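You operate a simulated robot arm through the tools that you are given. There is no shell and no other tool. Be economical: measure what you need, move in short steps, check, and stop when the job is done.

The job below is to be done with a simulated robot arm. You get a single attempt, and the scene is never put back.

JOB
Clear the green tray, rub off its mark and slide it into the upper runners.
Fine: small bowl into the medium bowl; use the polishing cloth and put it back. What is to be rubbed or washed off counts as gone when no trace of it is left.

It is judged by the outcome, as a careful person would: the job done as asked, and still so three seconds after it is handed in. It fails if anything else is knocked over, pushed out of place, dropped, spilled or broken. Flat cloth is picked up by pressing the open fingertips on it (5 to 10 N) and closing them slowly along it; thin cloth reads only 2 to 8 mm in the jaws.

ROBOT AND FRAMES
A 7-joint arm with a two-finger parallel gripper, fixed in place. Base frame: the origin is at the foot of the arm, x ahead of it, y to its left, z up. Units: mm, degrees, N and s.
With the tool pointing down near the work surface it reaches from about 200 to 740 mm from the base axis. Its first joint turns from -166.0 to 166.0 degrees. Payload 3.91 kg.
The tool frame sits at the grasp point between the pads (the TCP): z along the fingers, y along the line on which they close. The tips reach 30 mm beyond it. The gripper opens to 110 mm. The fingers are 20 mm wide and 10 mm thick; the gripper's body (48 by 112 mm) begins 55 mm behind the TCP.
Orientation is that of the tool frame in the base frame, as a unit quaternion [x, y, z, w]. With the fingers straight down and closing along the base's y, the tool's x points along the base's -x, its y along +y and its z along -z.

CONTROLS
- The arm moves only by the tool drive_tool. Its argument "rows" is a list of rows, each an object of numbers (a shift or turn left out is 0, a gripper value left out holds the last): "dx", "dy", "dz": the shift along the base's x, y, z in mm; "rx", "ry", "rz": the turn, a rotation vector about the base's x, y, z in degrees; "gripper": the gripper command, from -1 (shut) to 1 (fully open), values between in proportion. In form: [{"dx": .., "dy": .., "dz": .., "rx": .., "ry": .., "rz": .., "gripper": ..}, ...]. A call has 1 to 12 rows; each row is the pose to reach, as a shift and turn from the pose commanded when the call began. Each row takes 0.2 s and may step no farther than 50 mm and 8.6 degrees from the row before; otherwise, or with a gripper value out of range, the whole call is refused. Where a pose cannot be reached the arm comes as near as it can. A force on the tool above 40 N (or 10 N above the force at the start of the call, whichever is more), or a blocked arm, ends the call early, and 0.2 s more pass. The fingers move at their own pace (about 153 mm/s each) and stop on an object; they squeeze with about 43 N. The grip force told is the motor's: it shows also when the fingers shut on nothing. Time passes only in rows, and 0.2 s behind the last, so rows that repeat a pose let the fingers close. It gives the time, the measured TCP pose, the force on the tool (base axes), the opening and the grip force at its end, in the units of the frame above (readings bear some noise), with the torque about the TCP (base axes, N m) and any sound that the robot's microphone picked up.
- Cameras (640 x 400 px; columns grow to the right, rows downward): "scene" is fixed at [399.7, -501.3, 1485.4]; the picture's right is [0.97, 0.25, 0.00], its down [0.12, -0.45, -0.88] and it looks along [-0.22, 0.86, -0.47] (base axes); focal length 310 px, centre (320, 200). "wrist" rides on the gripper at [77, 7, -114] in the tool frame; the picture's right is [-0.09, 1.00, 0.00], its down [-0.80, -0.07, -0.59] and it looks along [-0.59, -0.05, 0.80] (tool axes); focal length 270 px, centre (320, 200). There is no depth. A picture from a camera that has moved, and an enlarged one, comes with that camera's place and axes in the base frame and with its lens.
- camera(camera): a new picture of that camera. The clock stands still meanwhile.
- move_column(by): slides the trunk up (or, below 0, down) by that many mm; the arm rides with it, the base frame stays. It gives what a move gives, with no picture.
- close_up(camera, box): a new picture of the part [left, top, right, bottom] of that camera's present view, enlarged. The clock stands still meanwhile.
- job_done(): hands the job in; it is judged then, once.

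Go step by step. Nothing tells you positions but the pictures and the camera data: compare them with the known pose of the tool, close in by small moves and look again before you grip or let go. The budget is 120 turns and 68 pictures, counting those below and the enlarged ones. Unless the task says otherwise, let go and move clear before handing in, and close with one line.

The tools are called after "Emit:" as name(argument=value, ...) on one line, values as JSON. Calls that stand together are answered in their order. drive_tool: Moves the arm, as the interface text tells. Its arguments: {"type":"object","properties":{"rows":{"type":"array","items":{"type":"object","properties":{"dx":{"type":"number"},"dy":{"type":"number"},"dz":{"type":"number"},"rx":{"type":"number"},"ry":{"type":"number"},"rz":{"type":"number"},"gripper":{"type":"number"}}}}},"required":["rows"]} The other tools are called the same way: move_column (by) slides the trunk up or down; camera (camera) takes a picture; close_up (camera, box) takes an enlarged picture of a part of a camera's view; job_done () hands the job in.

At the start:

```text
time_s: 0.0
ee_pos: [325.6, 238.5, 1250.6]
ee_rot: [0.0, 1.0, 0.0, 0.0]
wrist_force: [-0.7, 1.8, 0.2]
torque: [-0.02, 0.03, 0.01]
finger_gap: 110.2
grasp_force: 0.2
trunk travel left (down, up): [-550.0, 60.0]
```

scene: 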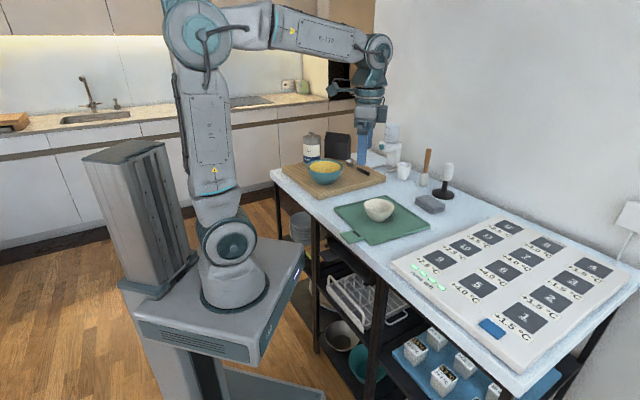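
wrist: 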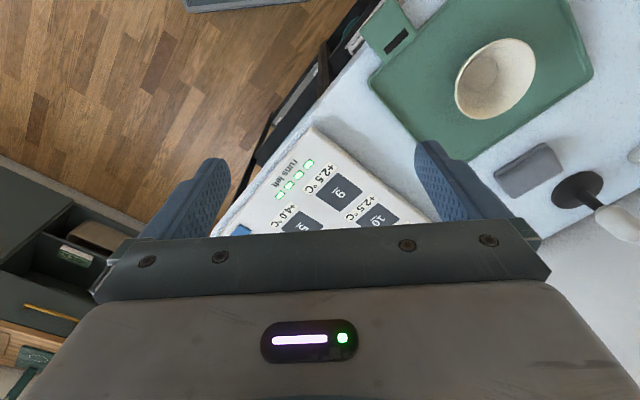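

I see a table with a green tray holding a small white bowl, a board with a teal/yellow bowl, and a grey block (possibly a cloth). I'll take enlarged views before moving.

Emit:
close_up(camera="scene", box=[260, 110, 480, 250])

Emit:
close_up(camera="scene", box=[260, 200, 480, 400])

Emit:
close_up(camera="wrist", box=[320, 0, 640, 200])

```text
2.86 times, centred on (370, 180) of scene
camera zoom: at [399.7, -501.3, 1485.4], right [0.97, 0.25, 0.0], down [0.12, -0.45, -0.88], along [-0.22, 0.86, -0.47], focal length 886 px, centre (177, 257)
```

zoom: 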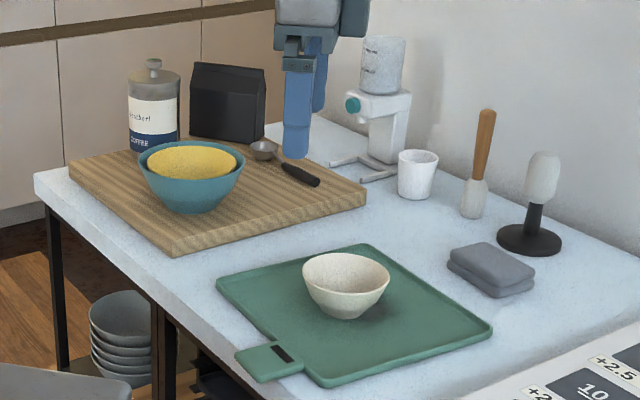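

```text
2.00 times, centred on (370, 300) of scene
camera zoom: at [399.7, -501.3, 1485.4], right [0.97, 0.25, 0.0], down [0.12, -0.45, -0.88], along [-0.22, 0.86, -0.47], focal length 620 px, centre (220, 0)
```

zoom: 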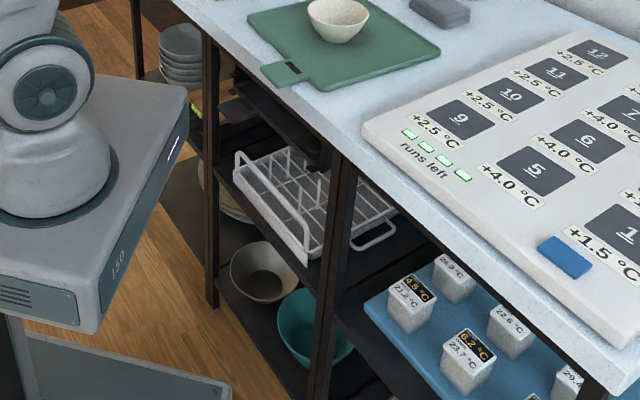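

```text
2.00 times, centred on (480, 100) of wrist
camera zoom: at [248.5, 245.7, 1364.5], right [0.09, 1.0, 0.0], down [0.8, -0.07, 0.59], along [0.59, -0.05, -0.8], focal length 541 px, centre (0, 400)
```

zoom: 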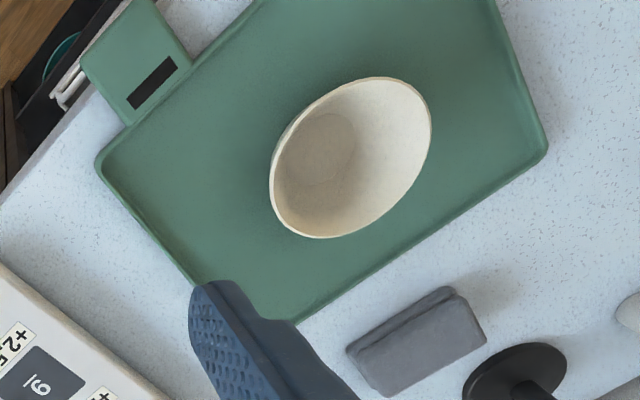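

Table top is about z=900; the tray is a ~245 mm square turned 45°, its handle toward the robot. Next I look closer at the shelves for the runners and bowls.

Emit:
close_up(camera="scene", box=[270, 190, 420, 290])

Emit:
close_up(camera="scene", box=[280, 280, 430, 390])

```text
4.00 times, centred on (345, 240) of scene
camera zoom: at [399.7, -501.3, 1485.4], right [0.97, 0.25, 0.0], down [0.12, -0.45, -0.88], along [-0.22, 0.86, -0.47], focal length 1240 px, centre (220, 40)
```

zoom: 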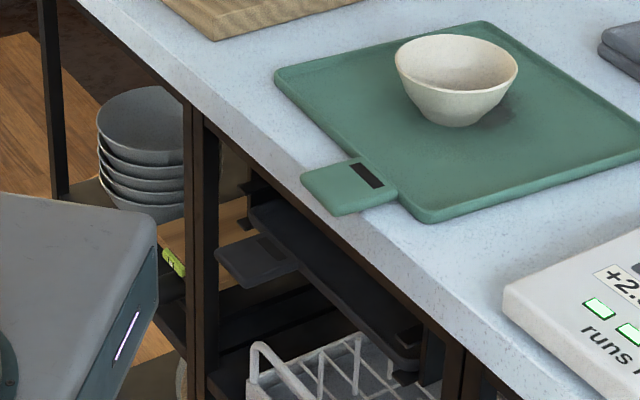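

```text
3.64 times, centred on (355, 335) of scene
camera zoom: at [399.7, -501.3, 1485.4], right [0.97, 0.25, 0.0], down [0.12, -0.45, -0.88], along [-0.22, 0.86, -0.47], focal length 1127 px, centre (193, -291)
```

zoom: 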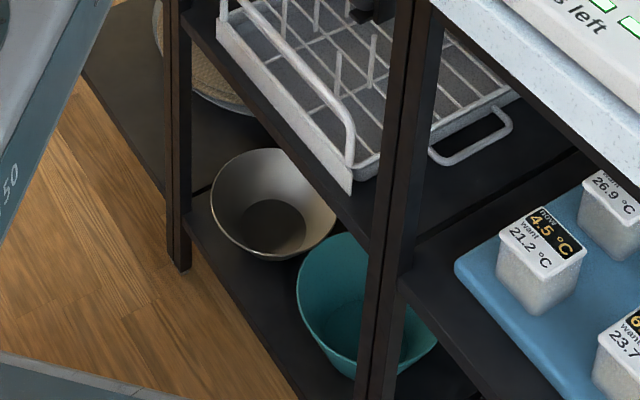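

The bay with a dark tray sits under the table top, between posts; bowls lie on the bottom shelf. I turn the tool 45° to face the table square-on and back up for a better look.

Emit:
drive_tool(rows=[{"dx": -25, "dy": 10, "rz": 7.5}, {"dx": -50, "dy": 20, "rz": 15}, {"dx": -75, "dy": 30, "rz": 22.5}, {"dx": -100, "dy": 40, "rz": 30}, {"dx": -125, "dy": 50, "rz": 37.5}, {"dx": -155, "dy": 59, "rz": 45}])

Emit:
camera(camera="wrist")

```text
time_s: 1.4
ee_pos: [170.7, 296.6, 1250.2]
ee_rot: [-0.384, 0.924, 0.0, 0.0]
wrist_force: [-0.1, -0.2, -0.7]
torque: [0.02, -0.03, -0.02]
finger_gap: 109.9
grasp_force: 0.0
trunk travel left (down, up): [-550.0, 60.0]
```

```text
60 pictures are left
camera wrist: at [111.0, 246.8, 1364.3], right [-0.64, 0.77, 0.0], down [0.62, 0.52, 0.59], along [0.46, 0.38, -0.8], focal length 270 px, centre (320, 200)
```

wrist: 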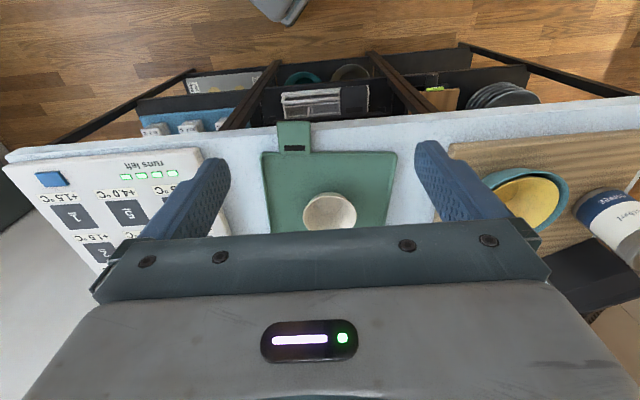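

The handle overhangs the table edge by about 12 mm (edge at u≈433 along the diagonal). I lower the trunk and pitch the tool up to look into the shelf bay.

Emit:
move_column(by=-320)

Emit:
drive_tool(rows=[{"rx": 5, "ry": -5, "dx": -4, "dy": -4}, {"rx": 10, "ry": -10, "dx": -8, "dy": -8}, {"rx": 15, "ry": -15, "dx": -12, "dy": -12}, {"rx": 20, "ry": -20, "dx": -16, "dy": -16}, {"rx": 25, "ry": -25, "dx": -20, "dy": -20}])

Emit:
camera(camera="wrist")

```text
time_s: 4.6
ee_pos: [170.5, 297.1, 931.3]
ee_rot: [-0.382, 0.924, 0.0, 0.0]
wrist_force: [-0.5, -0.1, 0.0]
torque: [0.01, 0.01, 0.02]
finger_gap: 110.0
grasp_force: 0.0
trunk travel left (down, up): [-230.0, 380.0]
```

```text
time_s: 5.9
ee_pos: [165.0, 291.1, 886.3]
ee_rot: [-0.376, 0.9, 0.096, 0.199]
wrist_force: [-0.3, 0.4, -0.9]
torque: [0.03, 0.03, 0.01]
finger_gap: 109.8
grasp_force: 0.1
trunk travel left (down, up): [-230.0, 380.0]
stopped in row 5: the arm was blocked; the commanded pose is now the measured one
```

```text
59 pictures are left
camera wrist: at [77.7, 209.1, 956.1], right [-0.66, 0.75, 0.06], down [0.39, 0.27, 0.88], along [0.65, 0.6, -0.47], focal length 270 px, centre (320, 200)
```

wrist: 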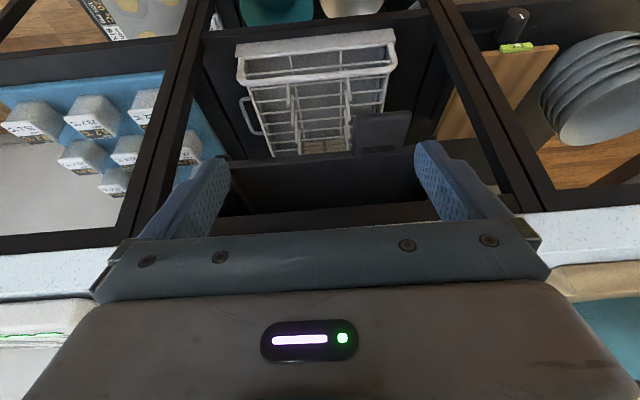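

The view (upside down) shows the bay with a dark tray and its handle, above the dish rack. I need a lower, more level look, so I drop the trunk and raise the tool pitch.

Emit:
move_column(by=-180)

Emit:
drive_tool(rows=[{"dz": 25, "rx": 5, "ry": -5}, {"dz": 50, "rx": 10, "ry": -10}, {"dz": 75, "rx": 15, "ry": -15}, {"dz": 100, "rx": 20, "ry": -20}, {"dz": 110, "rx": 24, "ry": -24}])

Emit:
camera(camera="wrist")

```text
time_s: 7.9
ee_pos: [171.5, 292.0, 690.3]
ee_rot: [-0.38, 0.905, 0.091, 0.169]
wrist_force: [-0.9, -0.4, 0.1]
torque: [0.0, 0.01, -0.04]
finger_gap: 109.8
grasp_force: 0.1
trunk travel left (down, up): [-50.0, 560.0]
```

```text
time_s: 8.4
ee_pos: [176.5, 305.7, 695.2]
ee_rot: [-0.385, 0.894, 0.113, 0.199]
wrist_force: [-0.3, -0.5, -0.2]
torque: [0.01, -0.04, -0.01]
finger_gap: 110.1
grasp_force: 0.1
trunk travel left (down, up): [-50.0, 560.0]
stopped in row 2: the arm was blocked; the commanded pose is now the measured one
```

```text
58 pictures are left
camera wrist: at [92.5, 220.6, 763.5], right [-0.67, 0.73, 0.09], down [0.39, 0.26, 0.88], along [0.63, 0.63, -0.46], focal length 270 px, centre (320, 200)
```

wrist: 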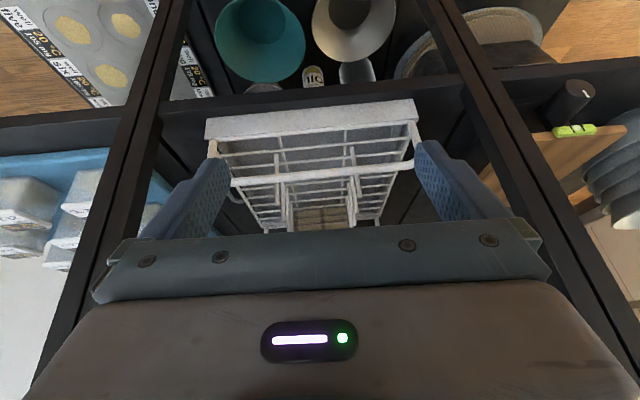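

The wrist is limited close to the base, so I go out a little and raise the trunk, then pitch more for a level look into the bay.

Emit:
move_column(by=160)

Emit:
drive_tool(rows=[{"dx": 10, "dy": 10}, {"dx": 20, "dy": 20}, {"dx": 22, "dy": 22, "rx": 5, "ry": -5}, {"dx": 25, "dy": 25, "rx": 10, "ry": -10}, {"dx": 25, "dy": 25, "rx": 15, "ry": -15}, {"dx": 25, "dy": 25, "rx": 19, "ry": -19}])

Emit:
camera(camera="wrist")

```text
time_s: 10.3
ee_pos: [175.6, 305.7, 858.9]
ee_rot: [-0.382, 0.895, 0.11, 0.204]
wrist_force: [0.8, 1.0, 0.5]
torque: [0.04, 0.04, 0.01]
finger_gap: 109.8
grasp_force: 0.1
trunk travel left (down, up): [-210.0, 400.0]
```

```text
time_s: 11.8
ee_pos: [175.6, 351.7, 820.8]
ee_rot: [-0.4, 0.829, 0.204, 0.333]
wrist_force: [-0.5, 0.9, -0.6]
torque: [-0.02, 0.0, 0.02]
finger_gap: 110.1
grasp_force: 0.1
trunk travel left (down, up): [-210.0, 400.0]
stopped in row 6: the arm was blocked; the commanded pose is now the measured one
```

```text
57 pictures are left
camera wrist: at [89.6, 247.0, 844.3], right [-0.75, 0.64, 0.13], down [0.19, 0.02, 0.98], along [0.63, 0.77, -0.14], focal length 270 px, centre (320, 200)
```

wrist: 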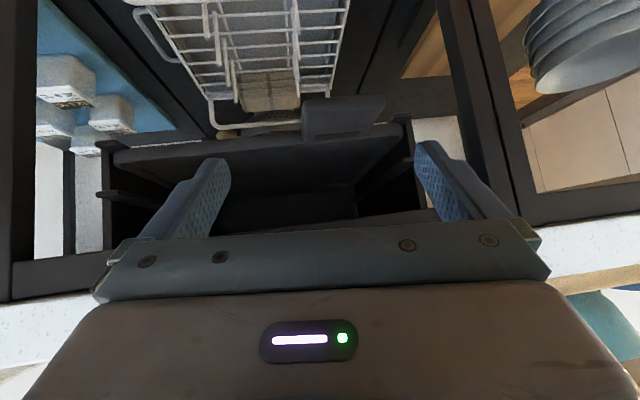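

Emit:
close_up(camera="wrist", box=[80, 80, 480, 300])

```text
1.60 times, centred on (280, 190) of wrist
camera zoom: at [89.6, 247.0, 844.3], right [-0.75, 0.64, 0.13], down [0.19, 0.02, 0.98], along [0.63, 0.77, -0.14], focal length 432 px, centre (384, 216)
```

zoom: 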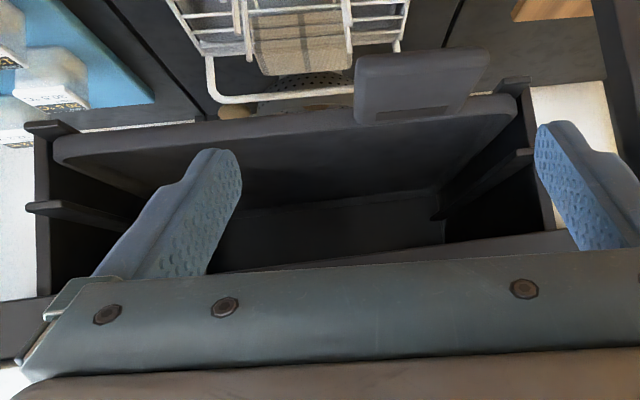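

Two ledge pairs are visible: the dark tray rests on the lower one, the upper pair is free (z≈785, front u≈470), practically right below the green tray. I check the scene with the trunk lowered, for space in front of the bay.

Emit:
camera(camera="scene")

```text
55 pictures are left
```

scene: 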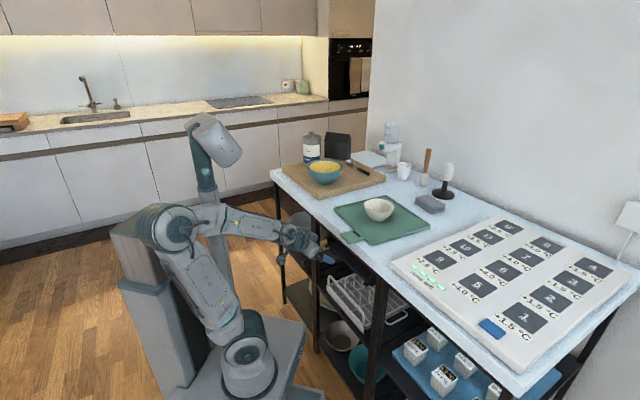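

The carriage rides with the trunk, so with it low there is clear space in front of the bay. Now I check the bowl candidates: the one on the board and those on the bottom shelf.

Emit:
close_up(camera="scene", box=[295, 140, 375, 190])

Emit:
close_up(camera="scene", box=[310, 300, 400, 390])

Emit:
close_up(camera="scene", box=[340, 185, 450, 250])

```text
8.00 times, centred on (335, 165) of scene
camera zoom: at [399.7, -501.3, 1485.4], right [0.97, 0.25, 0.0], down [0.12, -0.45, -0.88], along [-0.22, 0.86, -0.47], focal length 2479 px, centre (200, 480)
```

zoom: 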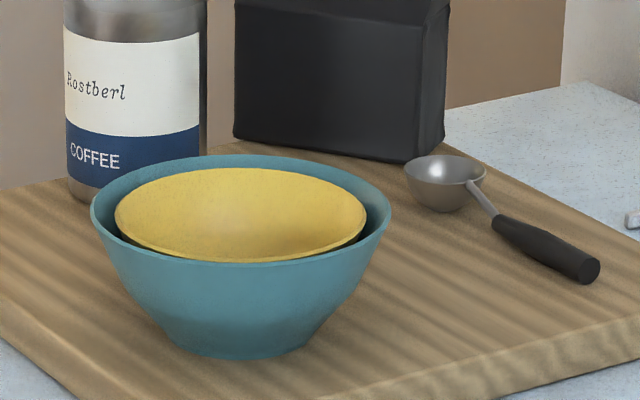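

```text
4.44 times, centred on (355, 345) of scene
camera zoom: at [399.7, -501.3, 1485.4], right [0.97, 0.25, 0.0], down [0.12, -0.45, -0.88], along [-0.22, 0.86, -0.47], focal length 1378 px, centre (164, -444)
```

zoom: 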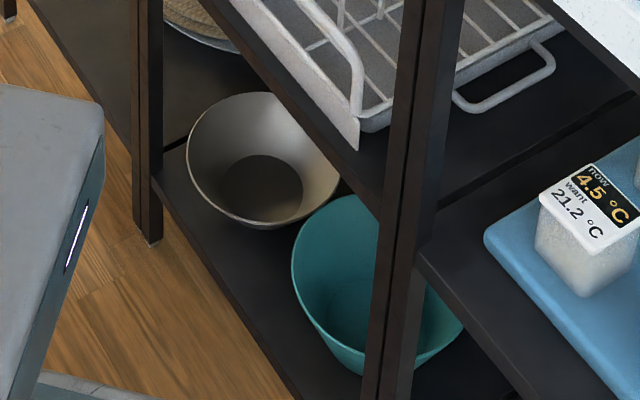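

```text
5.82 times, centred on (395, 218) of scene
camera zoom: at [399.7, -501.3, 1485.4], right [0.97, 0.25, 0.0], down [0.12, -0.45, -0.88], along [-0.22, 0.86, -0.47], focal length 1803 px, centre (-116, 98)
```

zoom: 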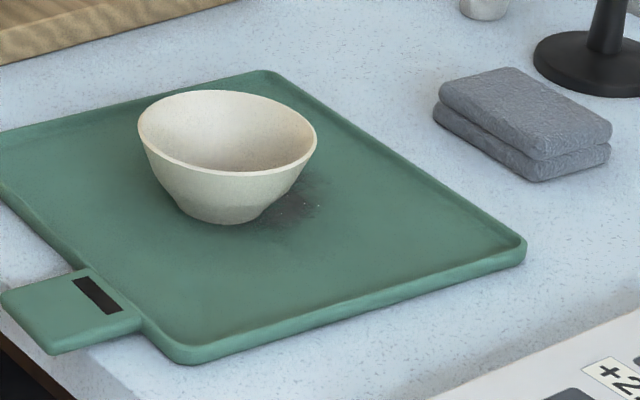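

The yellow bowl nests in the teal one, so the set is small = cream (on the tray, rim centre ≈(362,492,948)), medium = yellow, large = teal; the smudge is beside the cream bowl and the folded grey cloth is by the tray. I raise the trunk and straighten the tool.

Emit:
move_column(by=340)

Emit:
drive_tool(rows=[{"rx": -6.5, "ry": 4.2, "dz": 10}, {"rx": -13, "ry": 8.3, "dz": 20}, {"rx": -19.5, "ry": 12.5, "dz": 30}, {"rx": -26, "ry": 16.7, "dz": 40}, {"rx": -32.5, "ry": 20.9, "dz": 50}, {"rx": -38.7, "ry": 24.9, "dz": 60}, {"rx": -38.7, "ry": 24.9, "dz": 60}])

```text
time_s: 15.1
ee_pos: [177.6, 351.3, 1158.7]
ee_rot: [-0.396, 0.831, 0.202, 0.336]
wrist_force: [0.1, 0.4, 0.4]
torque: [-0.01, -0.02, -0.02]
finger_gap: 109.7
grasp_force: 0.1
trunk travel left (down, up): [-550.0, 60.0]
```

```text
time_s: 16.7
ee_pos: [177.6, 351.0, 1219.6]
ee_rot: [-0.433, 0.901, -0.003, 0.004]
wrist_force: [0.3, 0.3, -0.4]
torque: [-0.01, 0.0, -0.02]
finger_gap: 110.0
grasp_force: 0.1
trunk travel left (down, up): [-550.0, 60.0]
```

Now I yaw the tool so the fingers close along the into-table direction and go above the near rim of the small bowl.

Emit:
drive_tool(rows=[{"rz": -8, "dx": 12, "dy": 8}, {"rz": -16, "dx": 24, "dy": 16}, {"rz": -24, "dx": 36, "dy": 25}, {"rz": -32, "dx": 48, "dy": 34}, {"rz": -40, "dx": 60, "dy": 42}, {"rz": -48, "dx": 72, "dy": 51}, {"rz": -56, "dx": 85, "dy": 60}, {"rz": -64, "dx": 97, "dy": 68}, {"rz": -72, "dx": 110, "dy": 77}, {"rz": -80, "dx": 122, "dy": 86}, {"rz": -88.2, "dx": 134, "dy": 95, "dz": -35}, {"rz": -96.3, "dx": 146, "dy": 103, "dz": -70}])

Emit:
camera(camera="wrist")

```text
time_s: 19.3
ee_pos: [325.5, 455.5, 1149.7]
ee_rot: [0.384, 0.923, -0.005, 0.0]
wrist_force: [0.3, -0.2, 0.2]
torque: [-0.01, 0.01, 0.01]
finger_gap: 109.8
grasp_force: 0.1
trunk travel left (down, up): [-550.0, 60.0]
```

```text
51 pictures are left
camera wrist: at [274.2, 515.9, 1263.5], right [0.77, 0.64, -0.01], down [0.52, -0.61, 0.6], along [0.38, -0.46, -0.8], focal length 270 px, centre (320, 200)
```

wrist: 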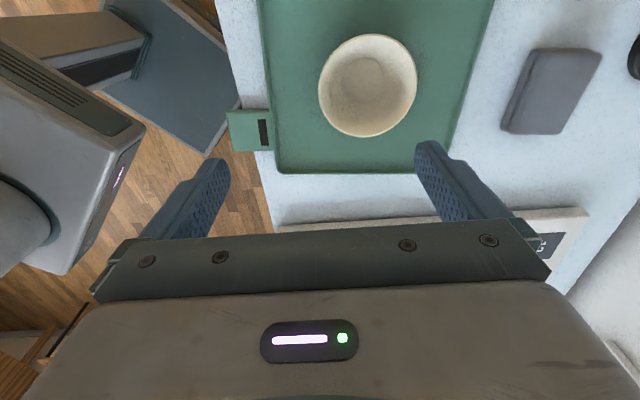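

Small bowl rim centre confirmed at about (362,490,948), Ø≈108. I tilt the tool 30° to match the wall at the near rim and come to a pre-grasp point.

Emit:
drive_tool(rows=[{"rx": 5, "ry": -5, "dx": -9, "dy": -10, "dz": -25, "gripper": -0.2}, {"rx": 10, "ry": -10, "dx": -18, "dy": -20, "dz": -50}, {"rx": 15.5, "ry": -15.5, "dx": -28, "dy": -30, "dz": -80}, {"rx": 21.2, "ry": -21.2, "dx": -37.5, "dy": -39.5, "dz": -114}, {"rx": 21.2, "ry": -21.2, "dx": -37.5, "dy": -39.5, "dz": -114}])

Emit:
camera(camera="wrist")

```text
time_s: 20.5
ee_pos: [286.8, 413.3, 1035.0]
ee_rot: [0.371, 0.893, 0.235, 0.1]
wrist_force: [0.2, 0.0, 0.0]
torque: [-0.01, 0.01, -0.01]
finger_gap: 44.0
grasp_force: 0.1
trunk travel left (down, up): [-550.0, 60.0]
```

```text
50 pictures are left
camera wrist: at [195.6, 432.5, 1136.8], right [0.68, 0.55, 0.49], down [0.31, -0.82, 0.48], along [0.67, -0.17, -0.72], focal length 270 px, centre (320, 200)
```

wrist: 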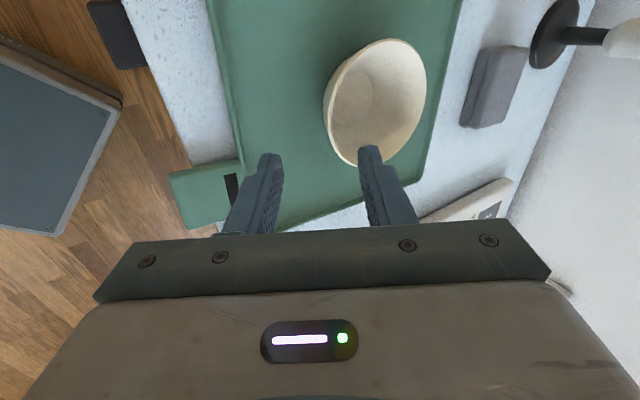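

The alignment looks right: the wall will come between the fingers. I move down along the finger direction, stopping short to check.

Emit:
drive_tool(rows=[{"dx": 8, "dy": 8.5, "dz": -18}, {"dx": 16, "dy": 17, "dz": -36}, {"dx": 24, "dy": 25.5, "dz": -55}, {"dx": 24, "dy": 25.5, "dz": -55}])

Emit:
close_up(camera="wrist", box=[160, 20, 480, 240])

Emit:
close_up(camera="scene", box=[330, 160, 430, 240])

```text
time_s: 21.5
ee_pos: [311.7, 439.1, 978.2]
ee_rot: [0.37, 0.894, 0.233, 0.099]
wrist_force: [0.0, -0.1, -0.5]
torque: [-0.01, 0.01, 0.0]
finger_gap: 43.8
grasp_force: 0.0
trunk travel left (down, up): [-550.0, 60.0]
```

```text
1.82 times, centred on (320, 130) of wrist
camera zoom: at [220.2, 458.1, 1080.7], right [0.68, 0.55, 0.49], down [0.31, -0.82, 0.49], along [0.67, -0.17, -0.72], focal length 491 px, centre (320, 327)
```

zoom: 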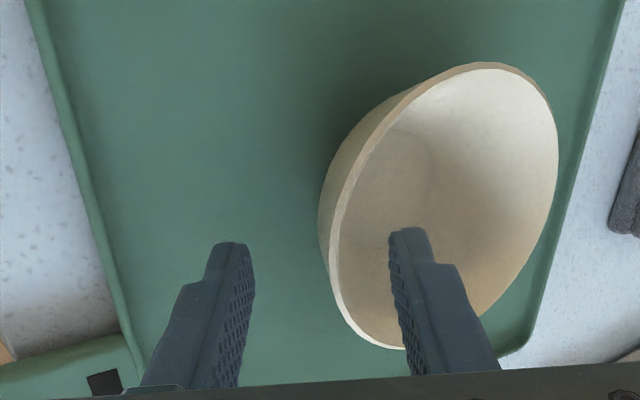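

```text
5.00 times, centred on (380, 200) of scene
camera zoom: at [399.7, -501.3, 1485.4], right [0.97, 0.25, 0.0], down [0.12, -0.45, -0.88], along [-0.22, 0.86, -0.47], focal length 1550 px, centre (20, 200)
```

zoom: 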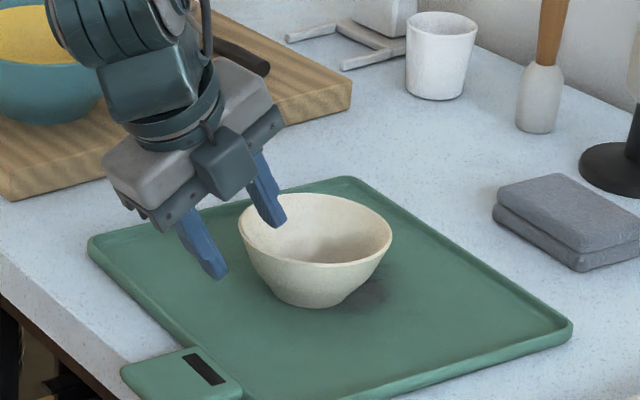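

The fingers straddle the near wall correctly. I advance the last 20 mm and close gently.

Emit:
drive_tool(rows=[{"dx": 4, "dy": 4, "dz": -10}, {"dx": 8, "dy": 8, "dz": -20}, {"dx": 8, "dy": 8, "dz": -20, "gripper": -0.5}, {"dx": 8, "dy": 8, "dz": -20, "gripper": -0.7}, {"dx": 8, "dy": 8, "dz": -20, "gripper": -1}, {"dx": 8, "dy": 8, "dz": -20, "gripper": -1}])

Emit:
close_up(camera="wrist", box=[160, 20, 480, 240])

```text
time_s: 22.9
ee_pos: [317.4, 447.9, 959.8]
ee_rot: [0.371, 0.893, 0.236, 0.099]
wrist_force: [3.2, 1.9, 9.7]
torque: [0.19, -0.37, 0.02]
finger_gap: 3.1
grasp_force: 42.6
trunk travel left (down, up): [-550.0, 60.0]
```

```text
1.82 times, centred on (320, 130) of wrist
camera zoom: at [227.6, 466.6, 1061.7], right [0.67, 0.55, 0.49], down [0.31, -0.82, 0.48], along [0.67, -0.17, -0.72], focal length 491 px, centre (320, 327)
```

zoom: 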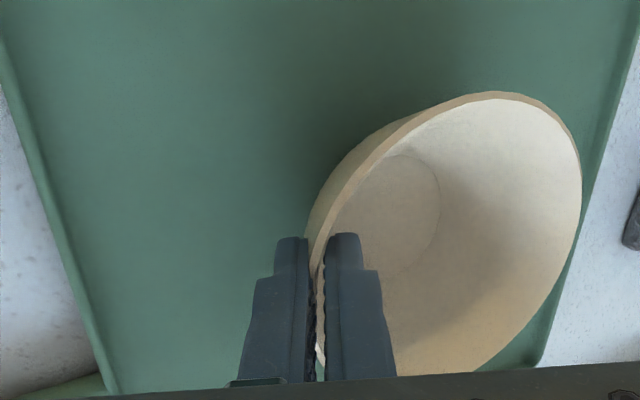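

Gripped on the wall (3 mm). I lift straight up.

Emit:
drive_tool(rows=[{"dz": 8}, {"dz": 25}, {"dz": 60}, {"dz": 105}, {"dz": 150}, {"dz": 150}])

Emit:
camera(camera="scene")

Emit:
camera(camera="wrist")

```text
time_s: 24.3
ee_pos: [318.2, 450.2, 1110.9]
ee_rot: [0.37, 0.894, 0.234, 0.099]
wrist_force: [0.4, -0.1, -0.7]
torque: [-0.05, 0.02, 0.02]
finger_gap: 2.8
grasp_force: 43.1
trunk travel left (down, up): [-550.0, 60.0]
```

```text
46 pictures are left
```

scene: 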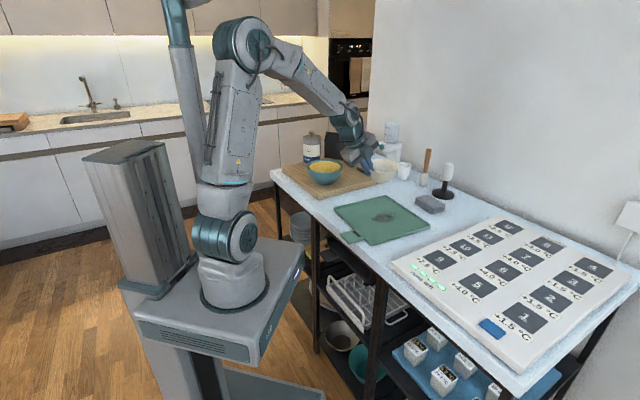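

```text
45 pictures are left
camera wrist: at [227.7, 469.2, 1212.8], right [0.68, 0.55, 0.49], down [0.31, -0.82, 0.49], along [0.67, -0.17, -0.72], focal length 270 px, centre (320, 200)
```

wrist: 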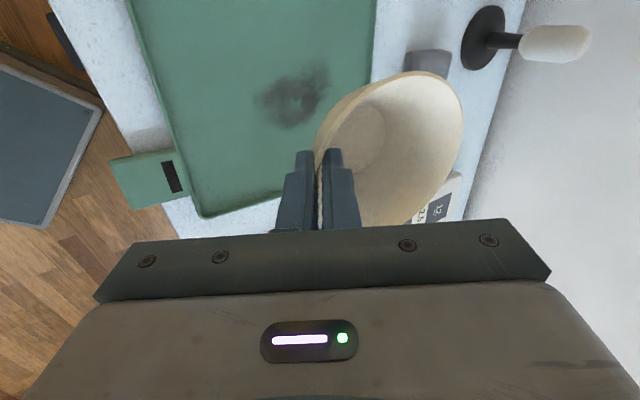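

The bowl is lifted level and the smudge (≈(385,501), ~90×65 mm) is now exposed. I carry the bowl toward the nested yellow bowl (teal rim centre roughly (109,699,994)), staying high and stopping short to look.

Emit:
drive_tool(rows=[{"dx": -10, "dy": 8, "dz": 15}, {"dx": -40, "dy": 33, "dz": 30}, {"dx": -75, "dy": 61, "dz": 30}, {"dx": -110, "dy": 89, "dz": 30}, {"dx": -145, "dy": 117, "dz": 30}, {"dx": -175, "dy": 142, "dz": 30}, {"dx": -200, "dy": 163, "dz": 30}, {"dx": -210, "dy": 170, "dz": 30}, {"dx": -210, "dy": 170, "dz": 30}])

Emit:
camera(camera="wrist")

Emit:
close_up(camera="scene", box=[280, 110, 400, 200])

```text
time_s: 26.3
ee_pos: [107.7, 620.5, 1141.7]
ee_rot: [0.37, 0.893, 0.234, 0.1]
wrist_force: [0.4, -0.8, -1.3]
torque: [0.01, 0.07, -0.02]
finger_gap: 2.7
grasp_force: 43.1
trunk travel left (down, up): [-550.0, 60.0]
```

```text
44 pictures are left
camera wrist: at [17.4, 639.5, 1243.6], right [0.68, 0.55, 0.49], down [0.31, -0.82, 0.48], along [0.67, -0.17, -0.72], focal length 270 px, centre (320, 200)
```

wrist: 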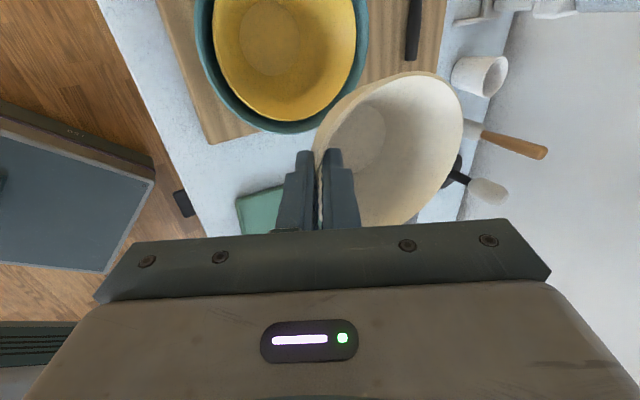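

```text
4.44 times, centred on (340, 155) of scene
camera zoom: at [399.7, -501.3, 1485.4], right [0.97, 0.25, 0.0], down [0.12, -0.45, -0.88], along [-0.22, 0.86, -0.47], focal length 1378 px, centre (231, 400)
```

zoom: 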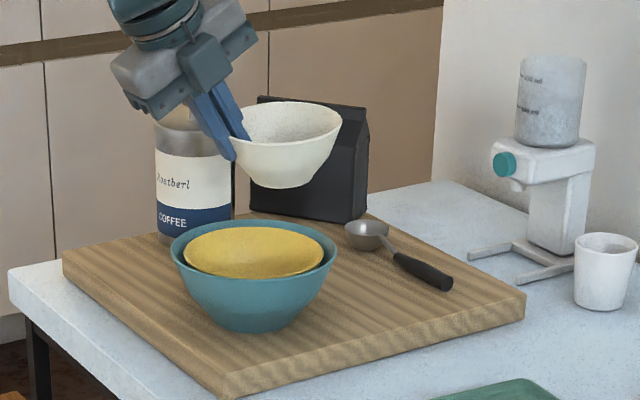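

Triangulating both views gives the yellow rim centre ≈(116,708,987), Ø≈137. I position the small bowl above it and lower to about 15 mm over the rim, then look.

Emit:
drive_tool(rows=[{"dx": -15, "dy": 25}, {"dx": -30, "dy": 49}, {"dx": -30, "dy": 49, "dz": -30}, {"dx": -30, "dy": 49, "dz": -60}, {"dx": -30, "dy": 49, "dz": -75}, {"dx": -30, "dy": 49, "dz": -75}])

Emit:
camera(camera="wrist")

Emit:
close_up(camera="scene", box=[280, 110, 400, 200])

```text
time_s: 27.7
ee_pos: [76.8, 668.7, 1064.8]
ee_rot: [0.371, 0.893, 0.234, 0.099]
wrist_force: [-0.3, -0.2, -0.2]
torque: [-0.02, 0.03, 0.01]
finger_gap: 2.8
grasp_force: 42.6
trunk travel left (down, up): [-550.0, 60.0]
```

```text
42 pictures are left
camera wrist: at [-13.3, 688.1, 1165.8], right [0.68, 0.55, 0.49], down [0.31, -0.82, 0.48], along [0.67, -0.17, -0.72], focal length 270 px, centre (320, 200)
```

wrist: 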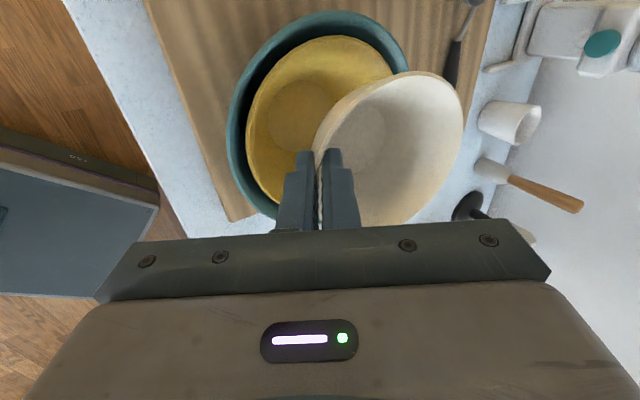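

```text
4.44 times, centred on (340, 155) of scene
camera zoom: at [399.7, -501.3, 1485.4], right [0.97, 0.25, 0.0], down [0.12, -0.45, -0.88], along [-0.22, 0.86, -0.47], focal length 1378 px, centre (231, 400)
```

zoom: 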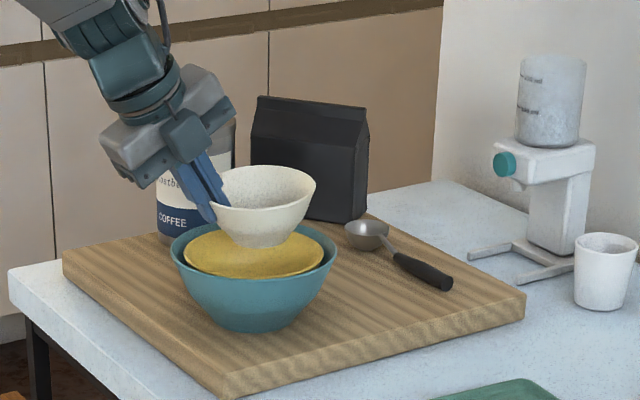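

Alignment is within a few mm. I shift slightly back and lower, slowing near the expected contact.

Emit:
drive_tool(rows=[{"dx": -3, "dy": -2, "dz": -20}, {"dx": -3, "dy": -2, "dz": -40}, {"dx": -3, "dy": -2, "dz": -50}, {"dx": -3, "dy": -2, "dz": -55}, {"dx": -3, "dy": -2, "dz": -58}, {"dx": -3, "dy": -2, "dz": -58}])

Emit:
camera(camera="wrist")

```text
time_s: 29.1
ee_pos: [75.7, 665.8, 1006.1]
ee_rot: [0.371, 0.893, 0.234, 0.1]
wrist_force: [0.6, -0.9, 0.0]
torque: [0.0, 0.06, 0.03]
finger_gap: 2.6
grasp_force: 42.3
trunk travel left (down, up): [-550.0, 60.0]
```

```text
40 pictures are left
camera wrist: at [-15.6, 684.8, 1108.0], right [0.68, 0.55, 0.49], down [0.31, -0.82, 0.49], along [0.67, -0.17, -0.72], focal length 270 px, centre (320, 200)
```

wrist: 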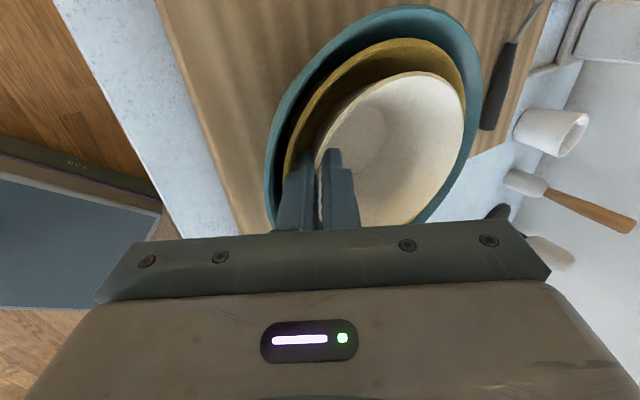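

No contact yet; I lower in small steps, watching force.

Emit:
drive_tool(rows=[{"dx": -1, "dy": -1, "dz": -3}, {"dx": -2, "dy": -2, "dz": -6}, {"dx": -2, "dy": -2, "dz": -6}])

Emit:
drive_tool(rows=[{"dz": -2}, {"dz": -4}, {"dz": -4}])

```text
time_s: 29.9
ee_pos: [72.3, 663.2, 1003.0]
ee_rot: [0.371, 0.893, 0.236, 0.098]
wrist_force: [-0.9, 0.7, 14.2]
torque: [0.04, -0.01, 0.05]
finger_gap: 2.7
grasp_force: 42.5
trunk travel left (down, up): [-550.0, 60.0]
```

```text
time_s: 30.7
ee_pos: [72.3, 663.7, 1001.3]
ee_rot: [0.371, 0.892, 0.238, 0.097]
wrist_force: [-2.8, 1.7, 36.9]
torque: [0.16, -0.24, 0.03]
finger_gap: 2.5
grasp_force: 42.5
trunk travel left (down, up): [-550.0, 60.0]
```

The low torque says the contact is at the fingertip rather than the bowl's base. I back up a few mm and look.

Emit:
drive_tool(rows=[{"dz": 5}, {"dz": 9}, {"dz": 9}])

Emit:
close_up(camera="scene", box=[300, 140, 364, 180])

Emit:
close_up(camera="wrist", box=[240, 0, 500, 240])

```text
time_s: 31.5
ee_pos: [73.2, 661.4, 1002.1]
ee_rot: [0.371, 0.894, 0.231, 0.101]
wrist_force: [-0.7, 1.5, 4.1]
torque: [-0.02, 0.07, -0.02]
finger_gap: 2.3
grasp_force: 42.7
trunk travel left (down, up): [-550.0, 60.0]
```

```text
10.00 times, centred on (332, 160) of scene
camera zoom: at [399.7, -501.3, 1485.4], right [0.97, 0.25, 0.0], down [0.12, -0.45, -0.88], along [-0.22, 0.86, -0.47], focal length 3099 px, centre (200, 600)
```

zoom: 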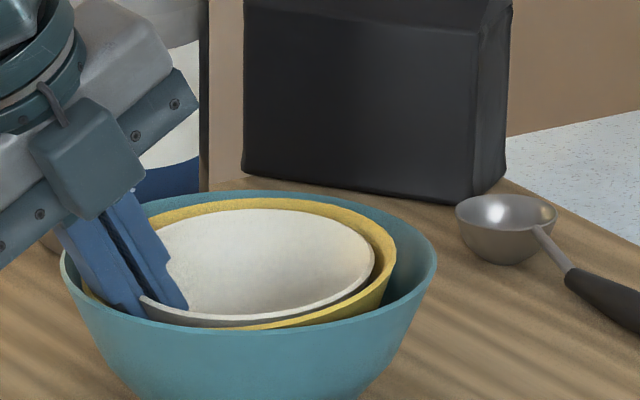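

```text
1.67 times, centred on (370, 120) of wrist
camera zoom: at [-17.2, 682.4, 1105.0], right [0.68, 0.55, 0.49], down [0.31, -0.81, 0.49], along [0.67, -0.18, -0.72], focal length 450 px, centre (237, 333)
```

zoom: 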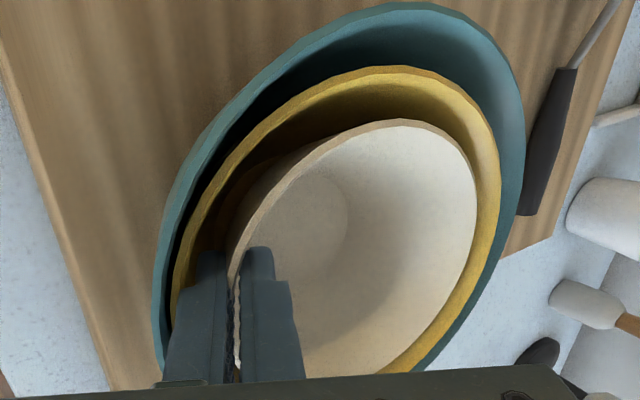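

The small bowl is within the yellow one; the outer finger is bearing on the yellow wall on the near side. I shift 6 mm away from that wall and lower a little more.

Emit:
drive_tool(rows=[{"dx": 1, "dy": 2, "dz": 3}, {"dx": 3, "dy": 5, "dz": 3}, {"dx": 5, "dy": 7, "dz": 3}, {"dx": 5, "dy": 7, "dz": 0}, {"dx": 5, "dy": 7, "dz": -3}, {"dx": 5, "dy": 7, "dz": -3}])

Emit:
close_up(camera="scene", box=[300, 140, 364, 180])

```text
time_s: 32.9
ee_pos: [77.1, 669.3, 1005.0]
ee_rot: [0.371, 0.893, 0.237, 0.098]
wrist_force: [-1.1, -5.2, 17.5]
torque: [-0.25, 0.02, -0.04]
finger_gap: 2.3
grasp_force: 43.0
trunk travel left (down, up): [-550.0, 60.0]
```

```text
10.00 times, centred on (332, 160) of scene
camera zoom: at [399.7, -501.3, 1485.4], right [0.97, 0.25, 0.0], down [0.12, -0.45, -0.88], along [-0.22, 0.86, -0.47], focal length 3099 px, centre (200, 600)
```

zoom: 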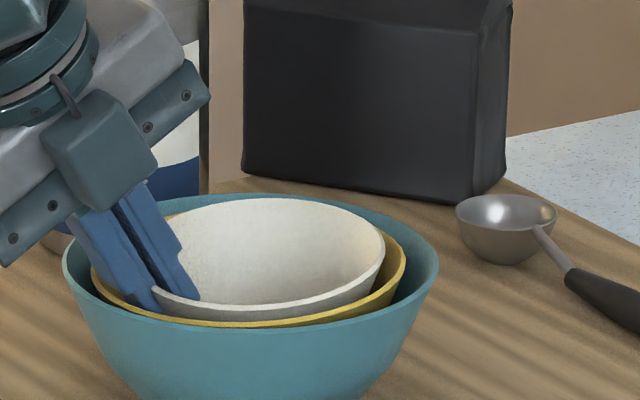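

The small bowl is inside and essentially resting. I open the fingers just a little so it settles, then look.

Emit:
drive_tool(rows=[{"dz": 2}, {"dz": 2, "gripper": -0.95}, {"dz": 2, "gripper": -0.88}, {"dz": 2, "gripper": -0.84}, {"dz": 2, "gripper": -0.84}])

Emit:
close_up(camera="scene", box=[300, 140, 364, 180])

```text
time_s: 34.1
ee_pos: [76.8, 670.7, 1005.2]
ee_rot: [0.37, 0.893, 0.235, 0.1]
wrist_force: [-2.3, -3.0, 10.2]
torque: [-0.15, 0.11, 0.0]
finger_gap: 7.9
grasp_force: 0.1
trunk travel left (down, up): [-550.0, 60.0]
```

```text
10.00 times, centred on (332, 160) of scene
camera zoom: at [399.7, -501.3, 1485.4], right [0.97, 0.25, 0.0], down [0.12, -0.45, -0.88], along [-0.22, 0.86, -0.47], focal length 3099 px, centre (200, 600)
```

zoom: 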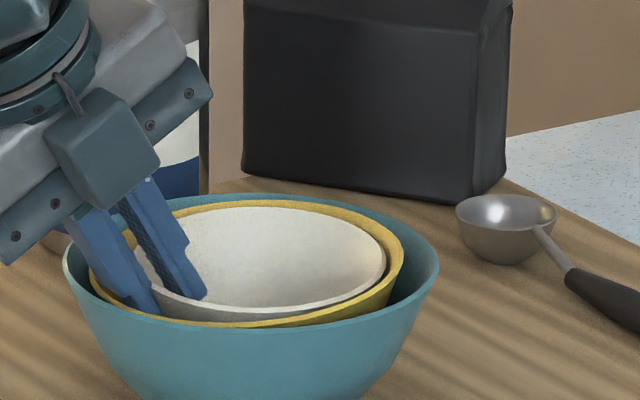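

The bowl has dropped into place. I withdraw along the finger direction.

Emit:
drive_tool(rows=[{"dx": -1, "dy": -1, "dz": 4}, {"dx": -4, "dy": -4, "dz": 12}, {"dx": -11, "dy": -11, "dz": 28}, {"dx": -20, "dy": -20, "dz": 55}, {"dx": -35, "dy": -35, "dz": 95}, {"dx": -45, "dy": -45, "dz": 135}])

Emit:
close_up(camera="scene", box=[300, 140, 364, 180])

Emit:
camera(camera="wrist")

```text
time_s: 35.7
ee_pos: [87.2, 625.0, 1131.0]
ee_rot: [0.409, 0.877, 0.224, 0.118]
wrist_force: [0.2, 0.1, 0.2]
torque: [-0.03, 0.01, 0.01]
finger_gap: 8.9
grasp_force: 0.1
trunk travel left (down, up): [-550.0, 60.0]
stopped in row 6: the arm was blocked; the commanded pose is now the measured one
```

```text
10.00 times, centred on (332, 160) of scene
camera zoom: at [399.7, -501.3, 1485.4], right [0.97, 0.25, 0.0], down [0.12, -0.45, -0.88], along [-0.22, 0.86, -0.47], focal length 3099 px, centre (200, 600)
```

zoom: 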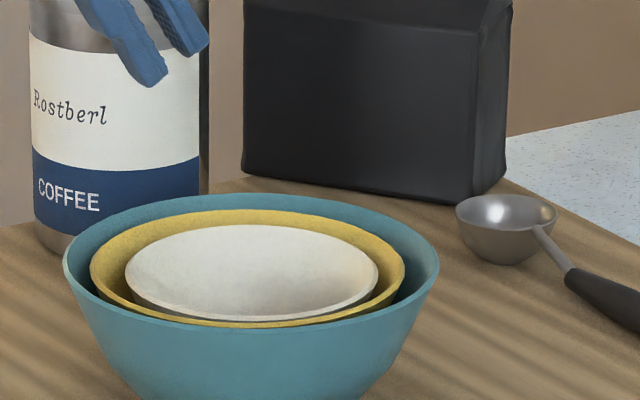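

```text
34 pictures are left
camera wrist: at [-1.2, 654.2, 1231.1], right [0.72, 0.49, 0.49], down [0.23, -0.83, 0.5], along [0.66, -0.25, -0.71], focal length 270 px, centre (320, 200)
```

wrist: 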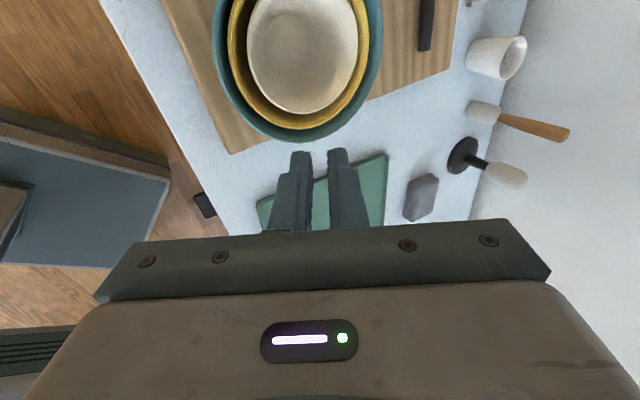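

The three bowls are nicely nested. Next I go for the cloth (centre ≈(548,617), top z≈922, about 78×90 mm); it lies ~825 mm out, so I will need a forward-tilted tool. First I straighten up and come back over the tray.

Emit:
drive_tool(rows=[{"dx": 35, "dy": -22, "dz": 15}, {"dx": 70, "dy": -45, "dz": 30, "rx": -4, "ry": 5}, {"dx": 105, "dy": -68, "dz": 45, "rx": -8, "ry": 10.5}, {"dx": 140, "dy": -90, "dz": 60, "rx": -12, "ry": 16}, {"dx": 170, "dy": -110, "dz": 70, "rx": -15.5, "ry": 20.5}, {"dx": 193, "dy": -125, "dz": 70, "rx": -17.6, "ry": 23.2}, {"dx": 193, "dy": -125, "dz": 70, "rx": -17.6, "ry": 23.2}])

Emit:
drive_tool(rows=[{"rz": 8}, {"rz": 16}, {"rz": 24}, {"rz": 32}, {"rz": 40}, {"rz": 48}, {"rz": 56}, {"rz": 64}, {"rz": 72}, {"rz": 80}, {"rz": 88}, {"rz": 95}])

```text
time_s: 37.3
ee_pos: [278.5, 500.3, 1202.6]
ee_rot: [0.421, 0.907, 0.003, 0.0]
wrist_force: [-0.6, -0.2, -0.1]
torque: [0.0, -0.02, 0.0]
finger_gap: 8.8
grasp_force: 0.1
trunk travel left (down, up): [-550.0, 60.0]
```

```text
time_s: 39.9
ee_pos: [280.1, 499.1, 1201.0]
ee_rot: [-0.386, 0.923, 0.002, -0.002]
wrist_force: [0.6, 1.2, -0.2]
torque: [0.0, 0.0, -0.01]
finger_gap: 8.5
grasp_force: 0.1
trunk travel left (down, up): [-550.0, 60.0]
```

Tool is yawed square to the table. I tilt forward 40° and move to a pre-grasp pose in front of the cloth, fingers open.

Emit:
drive_tool(rows=[{"dx": 30, "dy": 8, "dz": -10, "rx": 4.7, "ry": -4.7, "gripper": 1}, {"dx": 65, "dy": 16, "dz": -30, "rx": 9.4, "ry": -9.4}, {"dx": 100, "dy": 25, "dz": -60, "rx": 14.1, "ry": -14.1}, {"dx": 135, "dy": 33, "dz": -90, "rx": 18.8, "ry": -18.8}, {"dx": 165, "dy": 41, "dz": -120, "rx": 23.5, "ry": -23.5}, {"dx": 190, "dy": 48, "dz": -145, "rx": 28.3, "ry": -28.3}, {"dx": 200, "dy": 50, "dz": -165, "rx": 28.3, "ry": -28.3}, {"dx": 200, "dy": 50, "dz": -165, "rx": 28.3, "ry": -28.3}])

Emit:
camera(camera="wrist")

```text
time_s: 41.7
ee_pos: [480.6, 549.8, 1035.3]
ee_rot: [-0.361, 0.867, 0.132, 0.316]
wrist_force: [-0.9, 0.3, 0.4]
torque: [-0.03, 0.01, -0.01]
finger_gap: 110.0
grasp_force: 0.0
trunk travel left (down, up): [-550.0, 60.0]
```

```text
33 pictures are left
camera wrist: at [382.2, 461.0, 1073.9], right [-0.66, 0.75, 0.06], down [0.21, 0.11, 0.97], along [0.72, 0.65, -0.24], focal length 270 px, centre (320, 200)
```

wrist: 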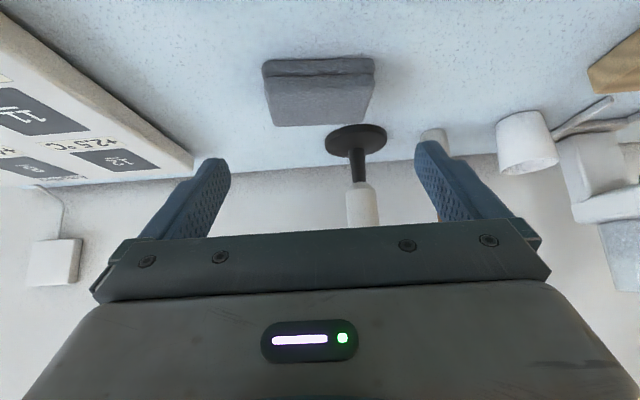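

The tilted reach works. The cloth is a two-layer pad ≈96×62×28 mm, turned ~5°; I align yaw and approach closer, then check centring.

Emit:
drive_tool(rows=[{"dx": 6, "dy": 10, "dz": -10, "rz": -2.5}, {"dx": 11.7, "dy": 20.2, "dz": -31, "rz": -5}, {"dx": 22, "dy": 29, "dz": -50, "rz": -5}, {"dx": 32, "dy": 38, "dz": -66, "rz": -5}, {"dx": 32, "dy": 38, "dz": -66, "rz": -5}])

Emit:
camera(camera="wrist")

```text
time_s: 42.9
ee_pos: [510.9, 586.9, 969.1]
ee_rot: [-0.324, 0.882, 0.119, 0.321]
wrist_force: [-0.1, 0.3, 0.2]
torque: [0.0, 0.03, 0.02]
finger_gap: 110.2
grasp_force: 0.1
trunk travel left (down, up): [-550.0, 60.0]
```

```text
32 pictures are left
camera wrist: at [405.7, 506.8, 1007.2], right [-0.59, 0.8, 0.06], down [0.22, 0.09, 0.97], along [0.77, 0.59, -0.24], focal length 270 px, centre (320, 200)
```

wrist: 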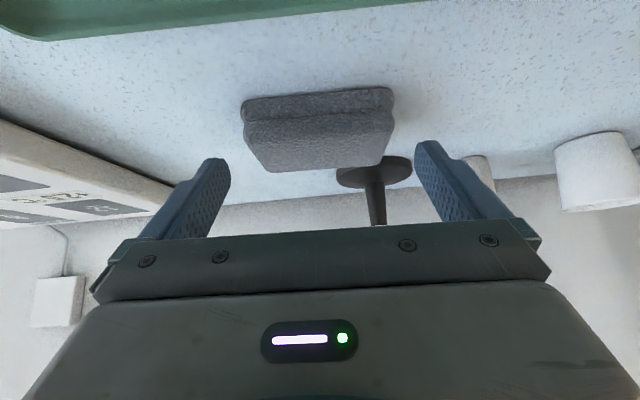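

The pad is centred to within 2 mm between the fingers. I move down and forward, then close slowly.

Emit:
drive_tool(rows=[{"dx": 8, "dy": 9, "dz": -8}, {"dx": 16, "dy": 16, "dz": -17}, {"dx": 22, "dy": 20.5, "dz": -26}, {"dx": 27, "dy": 24.5, "dz": -34}, {"dx": 27, "dy": 24.5, "dz": -34}])

Emit:
camera(camera="wrist")

```text
time_s: 44.1
ee_pos: [537.8, 612.4, 935.3]
ee_rot: [-0.323, 0.883, 0.118, 0.32]
wrist_force: [0.0, -0.2, -0.5]
torque: [-0.02, -0.02, -0.02]
finger_gap: 110.0
grasp_force: 0.1
trunk travel left (down, up): [-550.0, 60.0]
```

```text
31 pictures are left
camera wrist: at [432.6, 531.5, 972.8], right [-0.59, 0.8, 0.06], down [0.22, 0.09, 0.97], along [0.77, 0.59, -0.24], focal length 270 px, centre (320, 200)
```

wrist: 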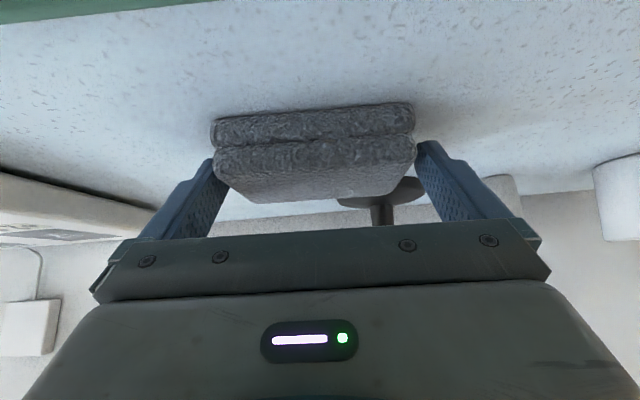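

The pad sits between the fingers. I close gradually; this pose is also my put-back reference.

Emit:
drive_tool(rows=[{"gripper": 0.8}, {"gripper": 0.7}, {"gripper": 0.6}, {"gripper": 0.5}, {"gripper": 0.4}, {"gripper": 0.4}])

```text
time_s: 45.5
ee_pos: [538.0, 612.1, 935.4]
ee_rot: [-0.323, 0.882, 0.12, 0.32]
wrist_force: [0.3, 0.1, 0.4]
torque: [-0.05, -0.01, -0.02]
finger_gap: 98.9
grasp_force: 43.0
trunk travel left (down, up): [-550.0, 60.0]
```

It holds firmly at 98.9 mm. I lift straight up and check.

Emit:
drive_tool(rows=[{"dz": 10, "gripper": 0.2}, {"dz": 30}, {"dz": 60}, {"dz": 80}, {"dz": 80}])

Emit:
camera(camera="wrist")

```text
time_s: 46.7
ee_pos: [539.5, 611.1, 1015.3]
ee_rot: [-0.323, 0.883, 0.118, 0.319]
wrist_force: [-0.7, 0.1, -0.9]
torque: [-0.01, 0.0, -0.03]
finger_gap: 99.1
grasp_force: 43.0
trunk travel left (down, up): [-550.0, 60.0]
```

```text
30 pictures are left
camera wrist: at [433.4, 531.6, 1053.5], right [-0.59, 0.8, 0.06], down [0.22, 0.09, 0.97], along [0.77, 0.59, -0.24], focal length 270 px, centre (320, 200)
```

wrist: 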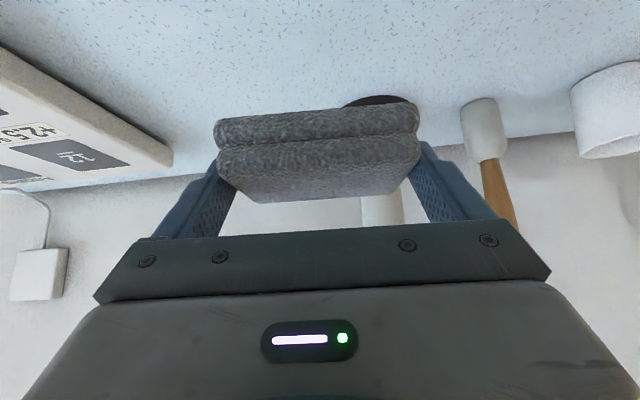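

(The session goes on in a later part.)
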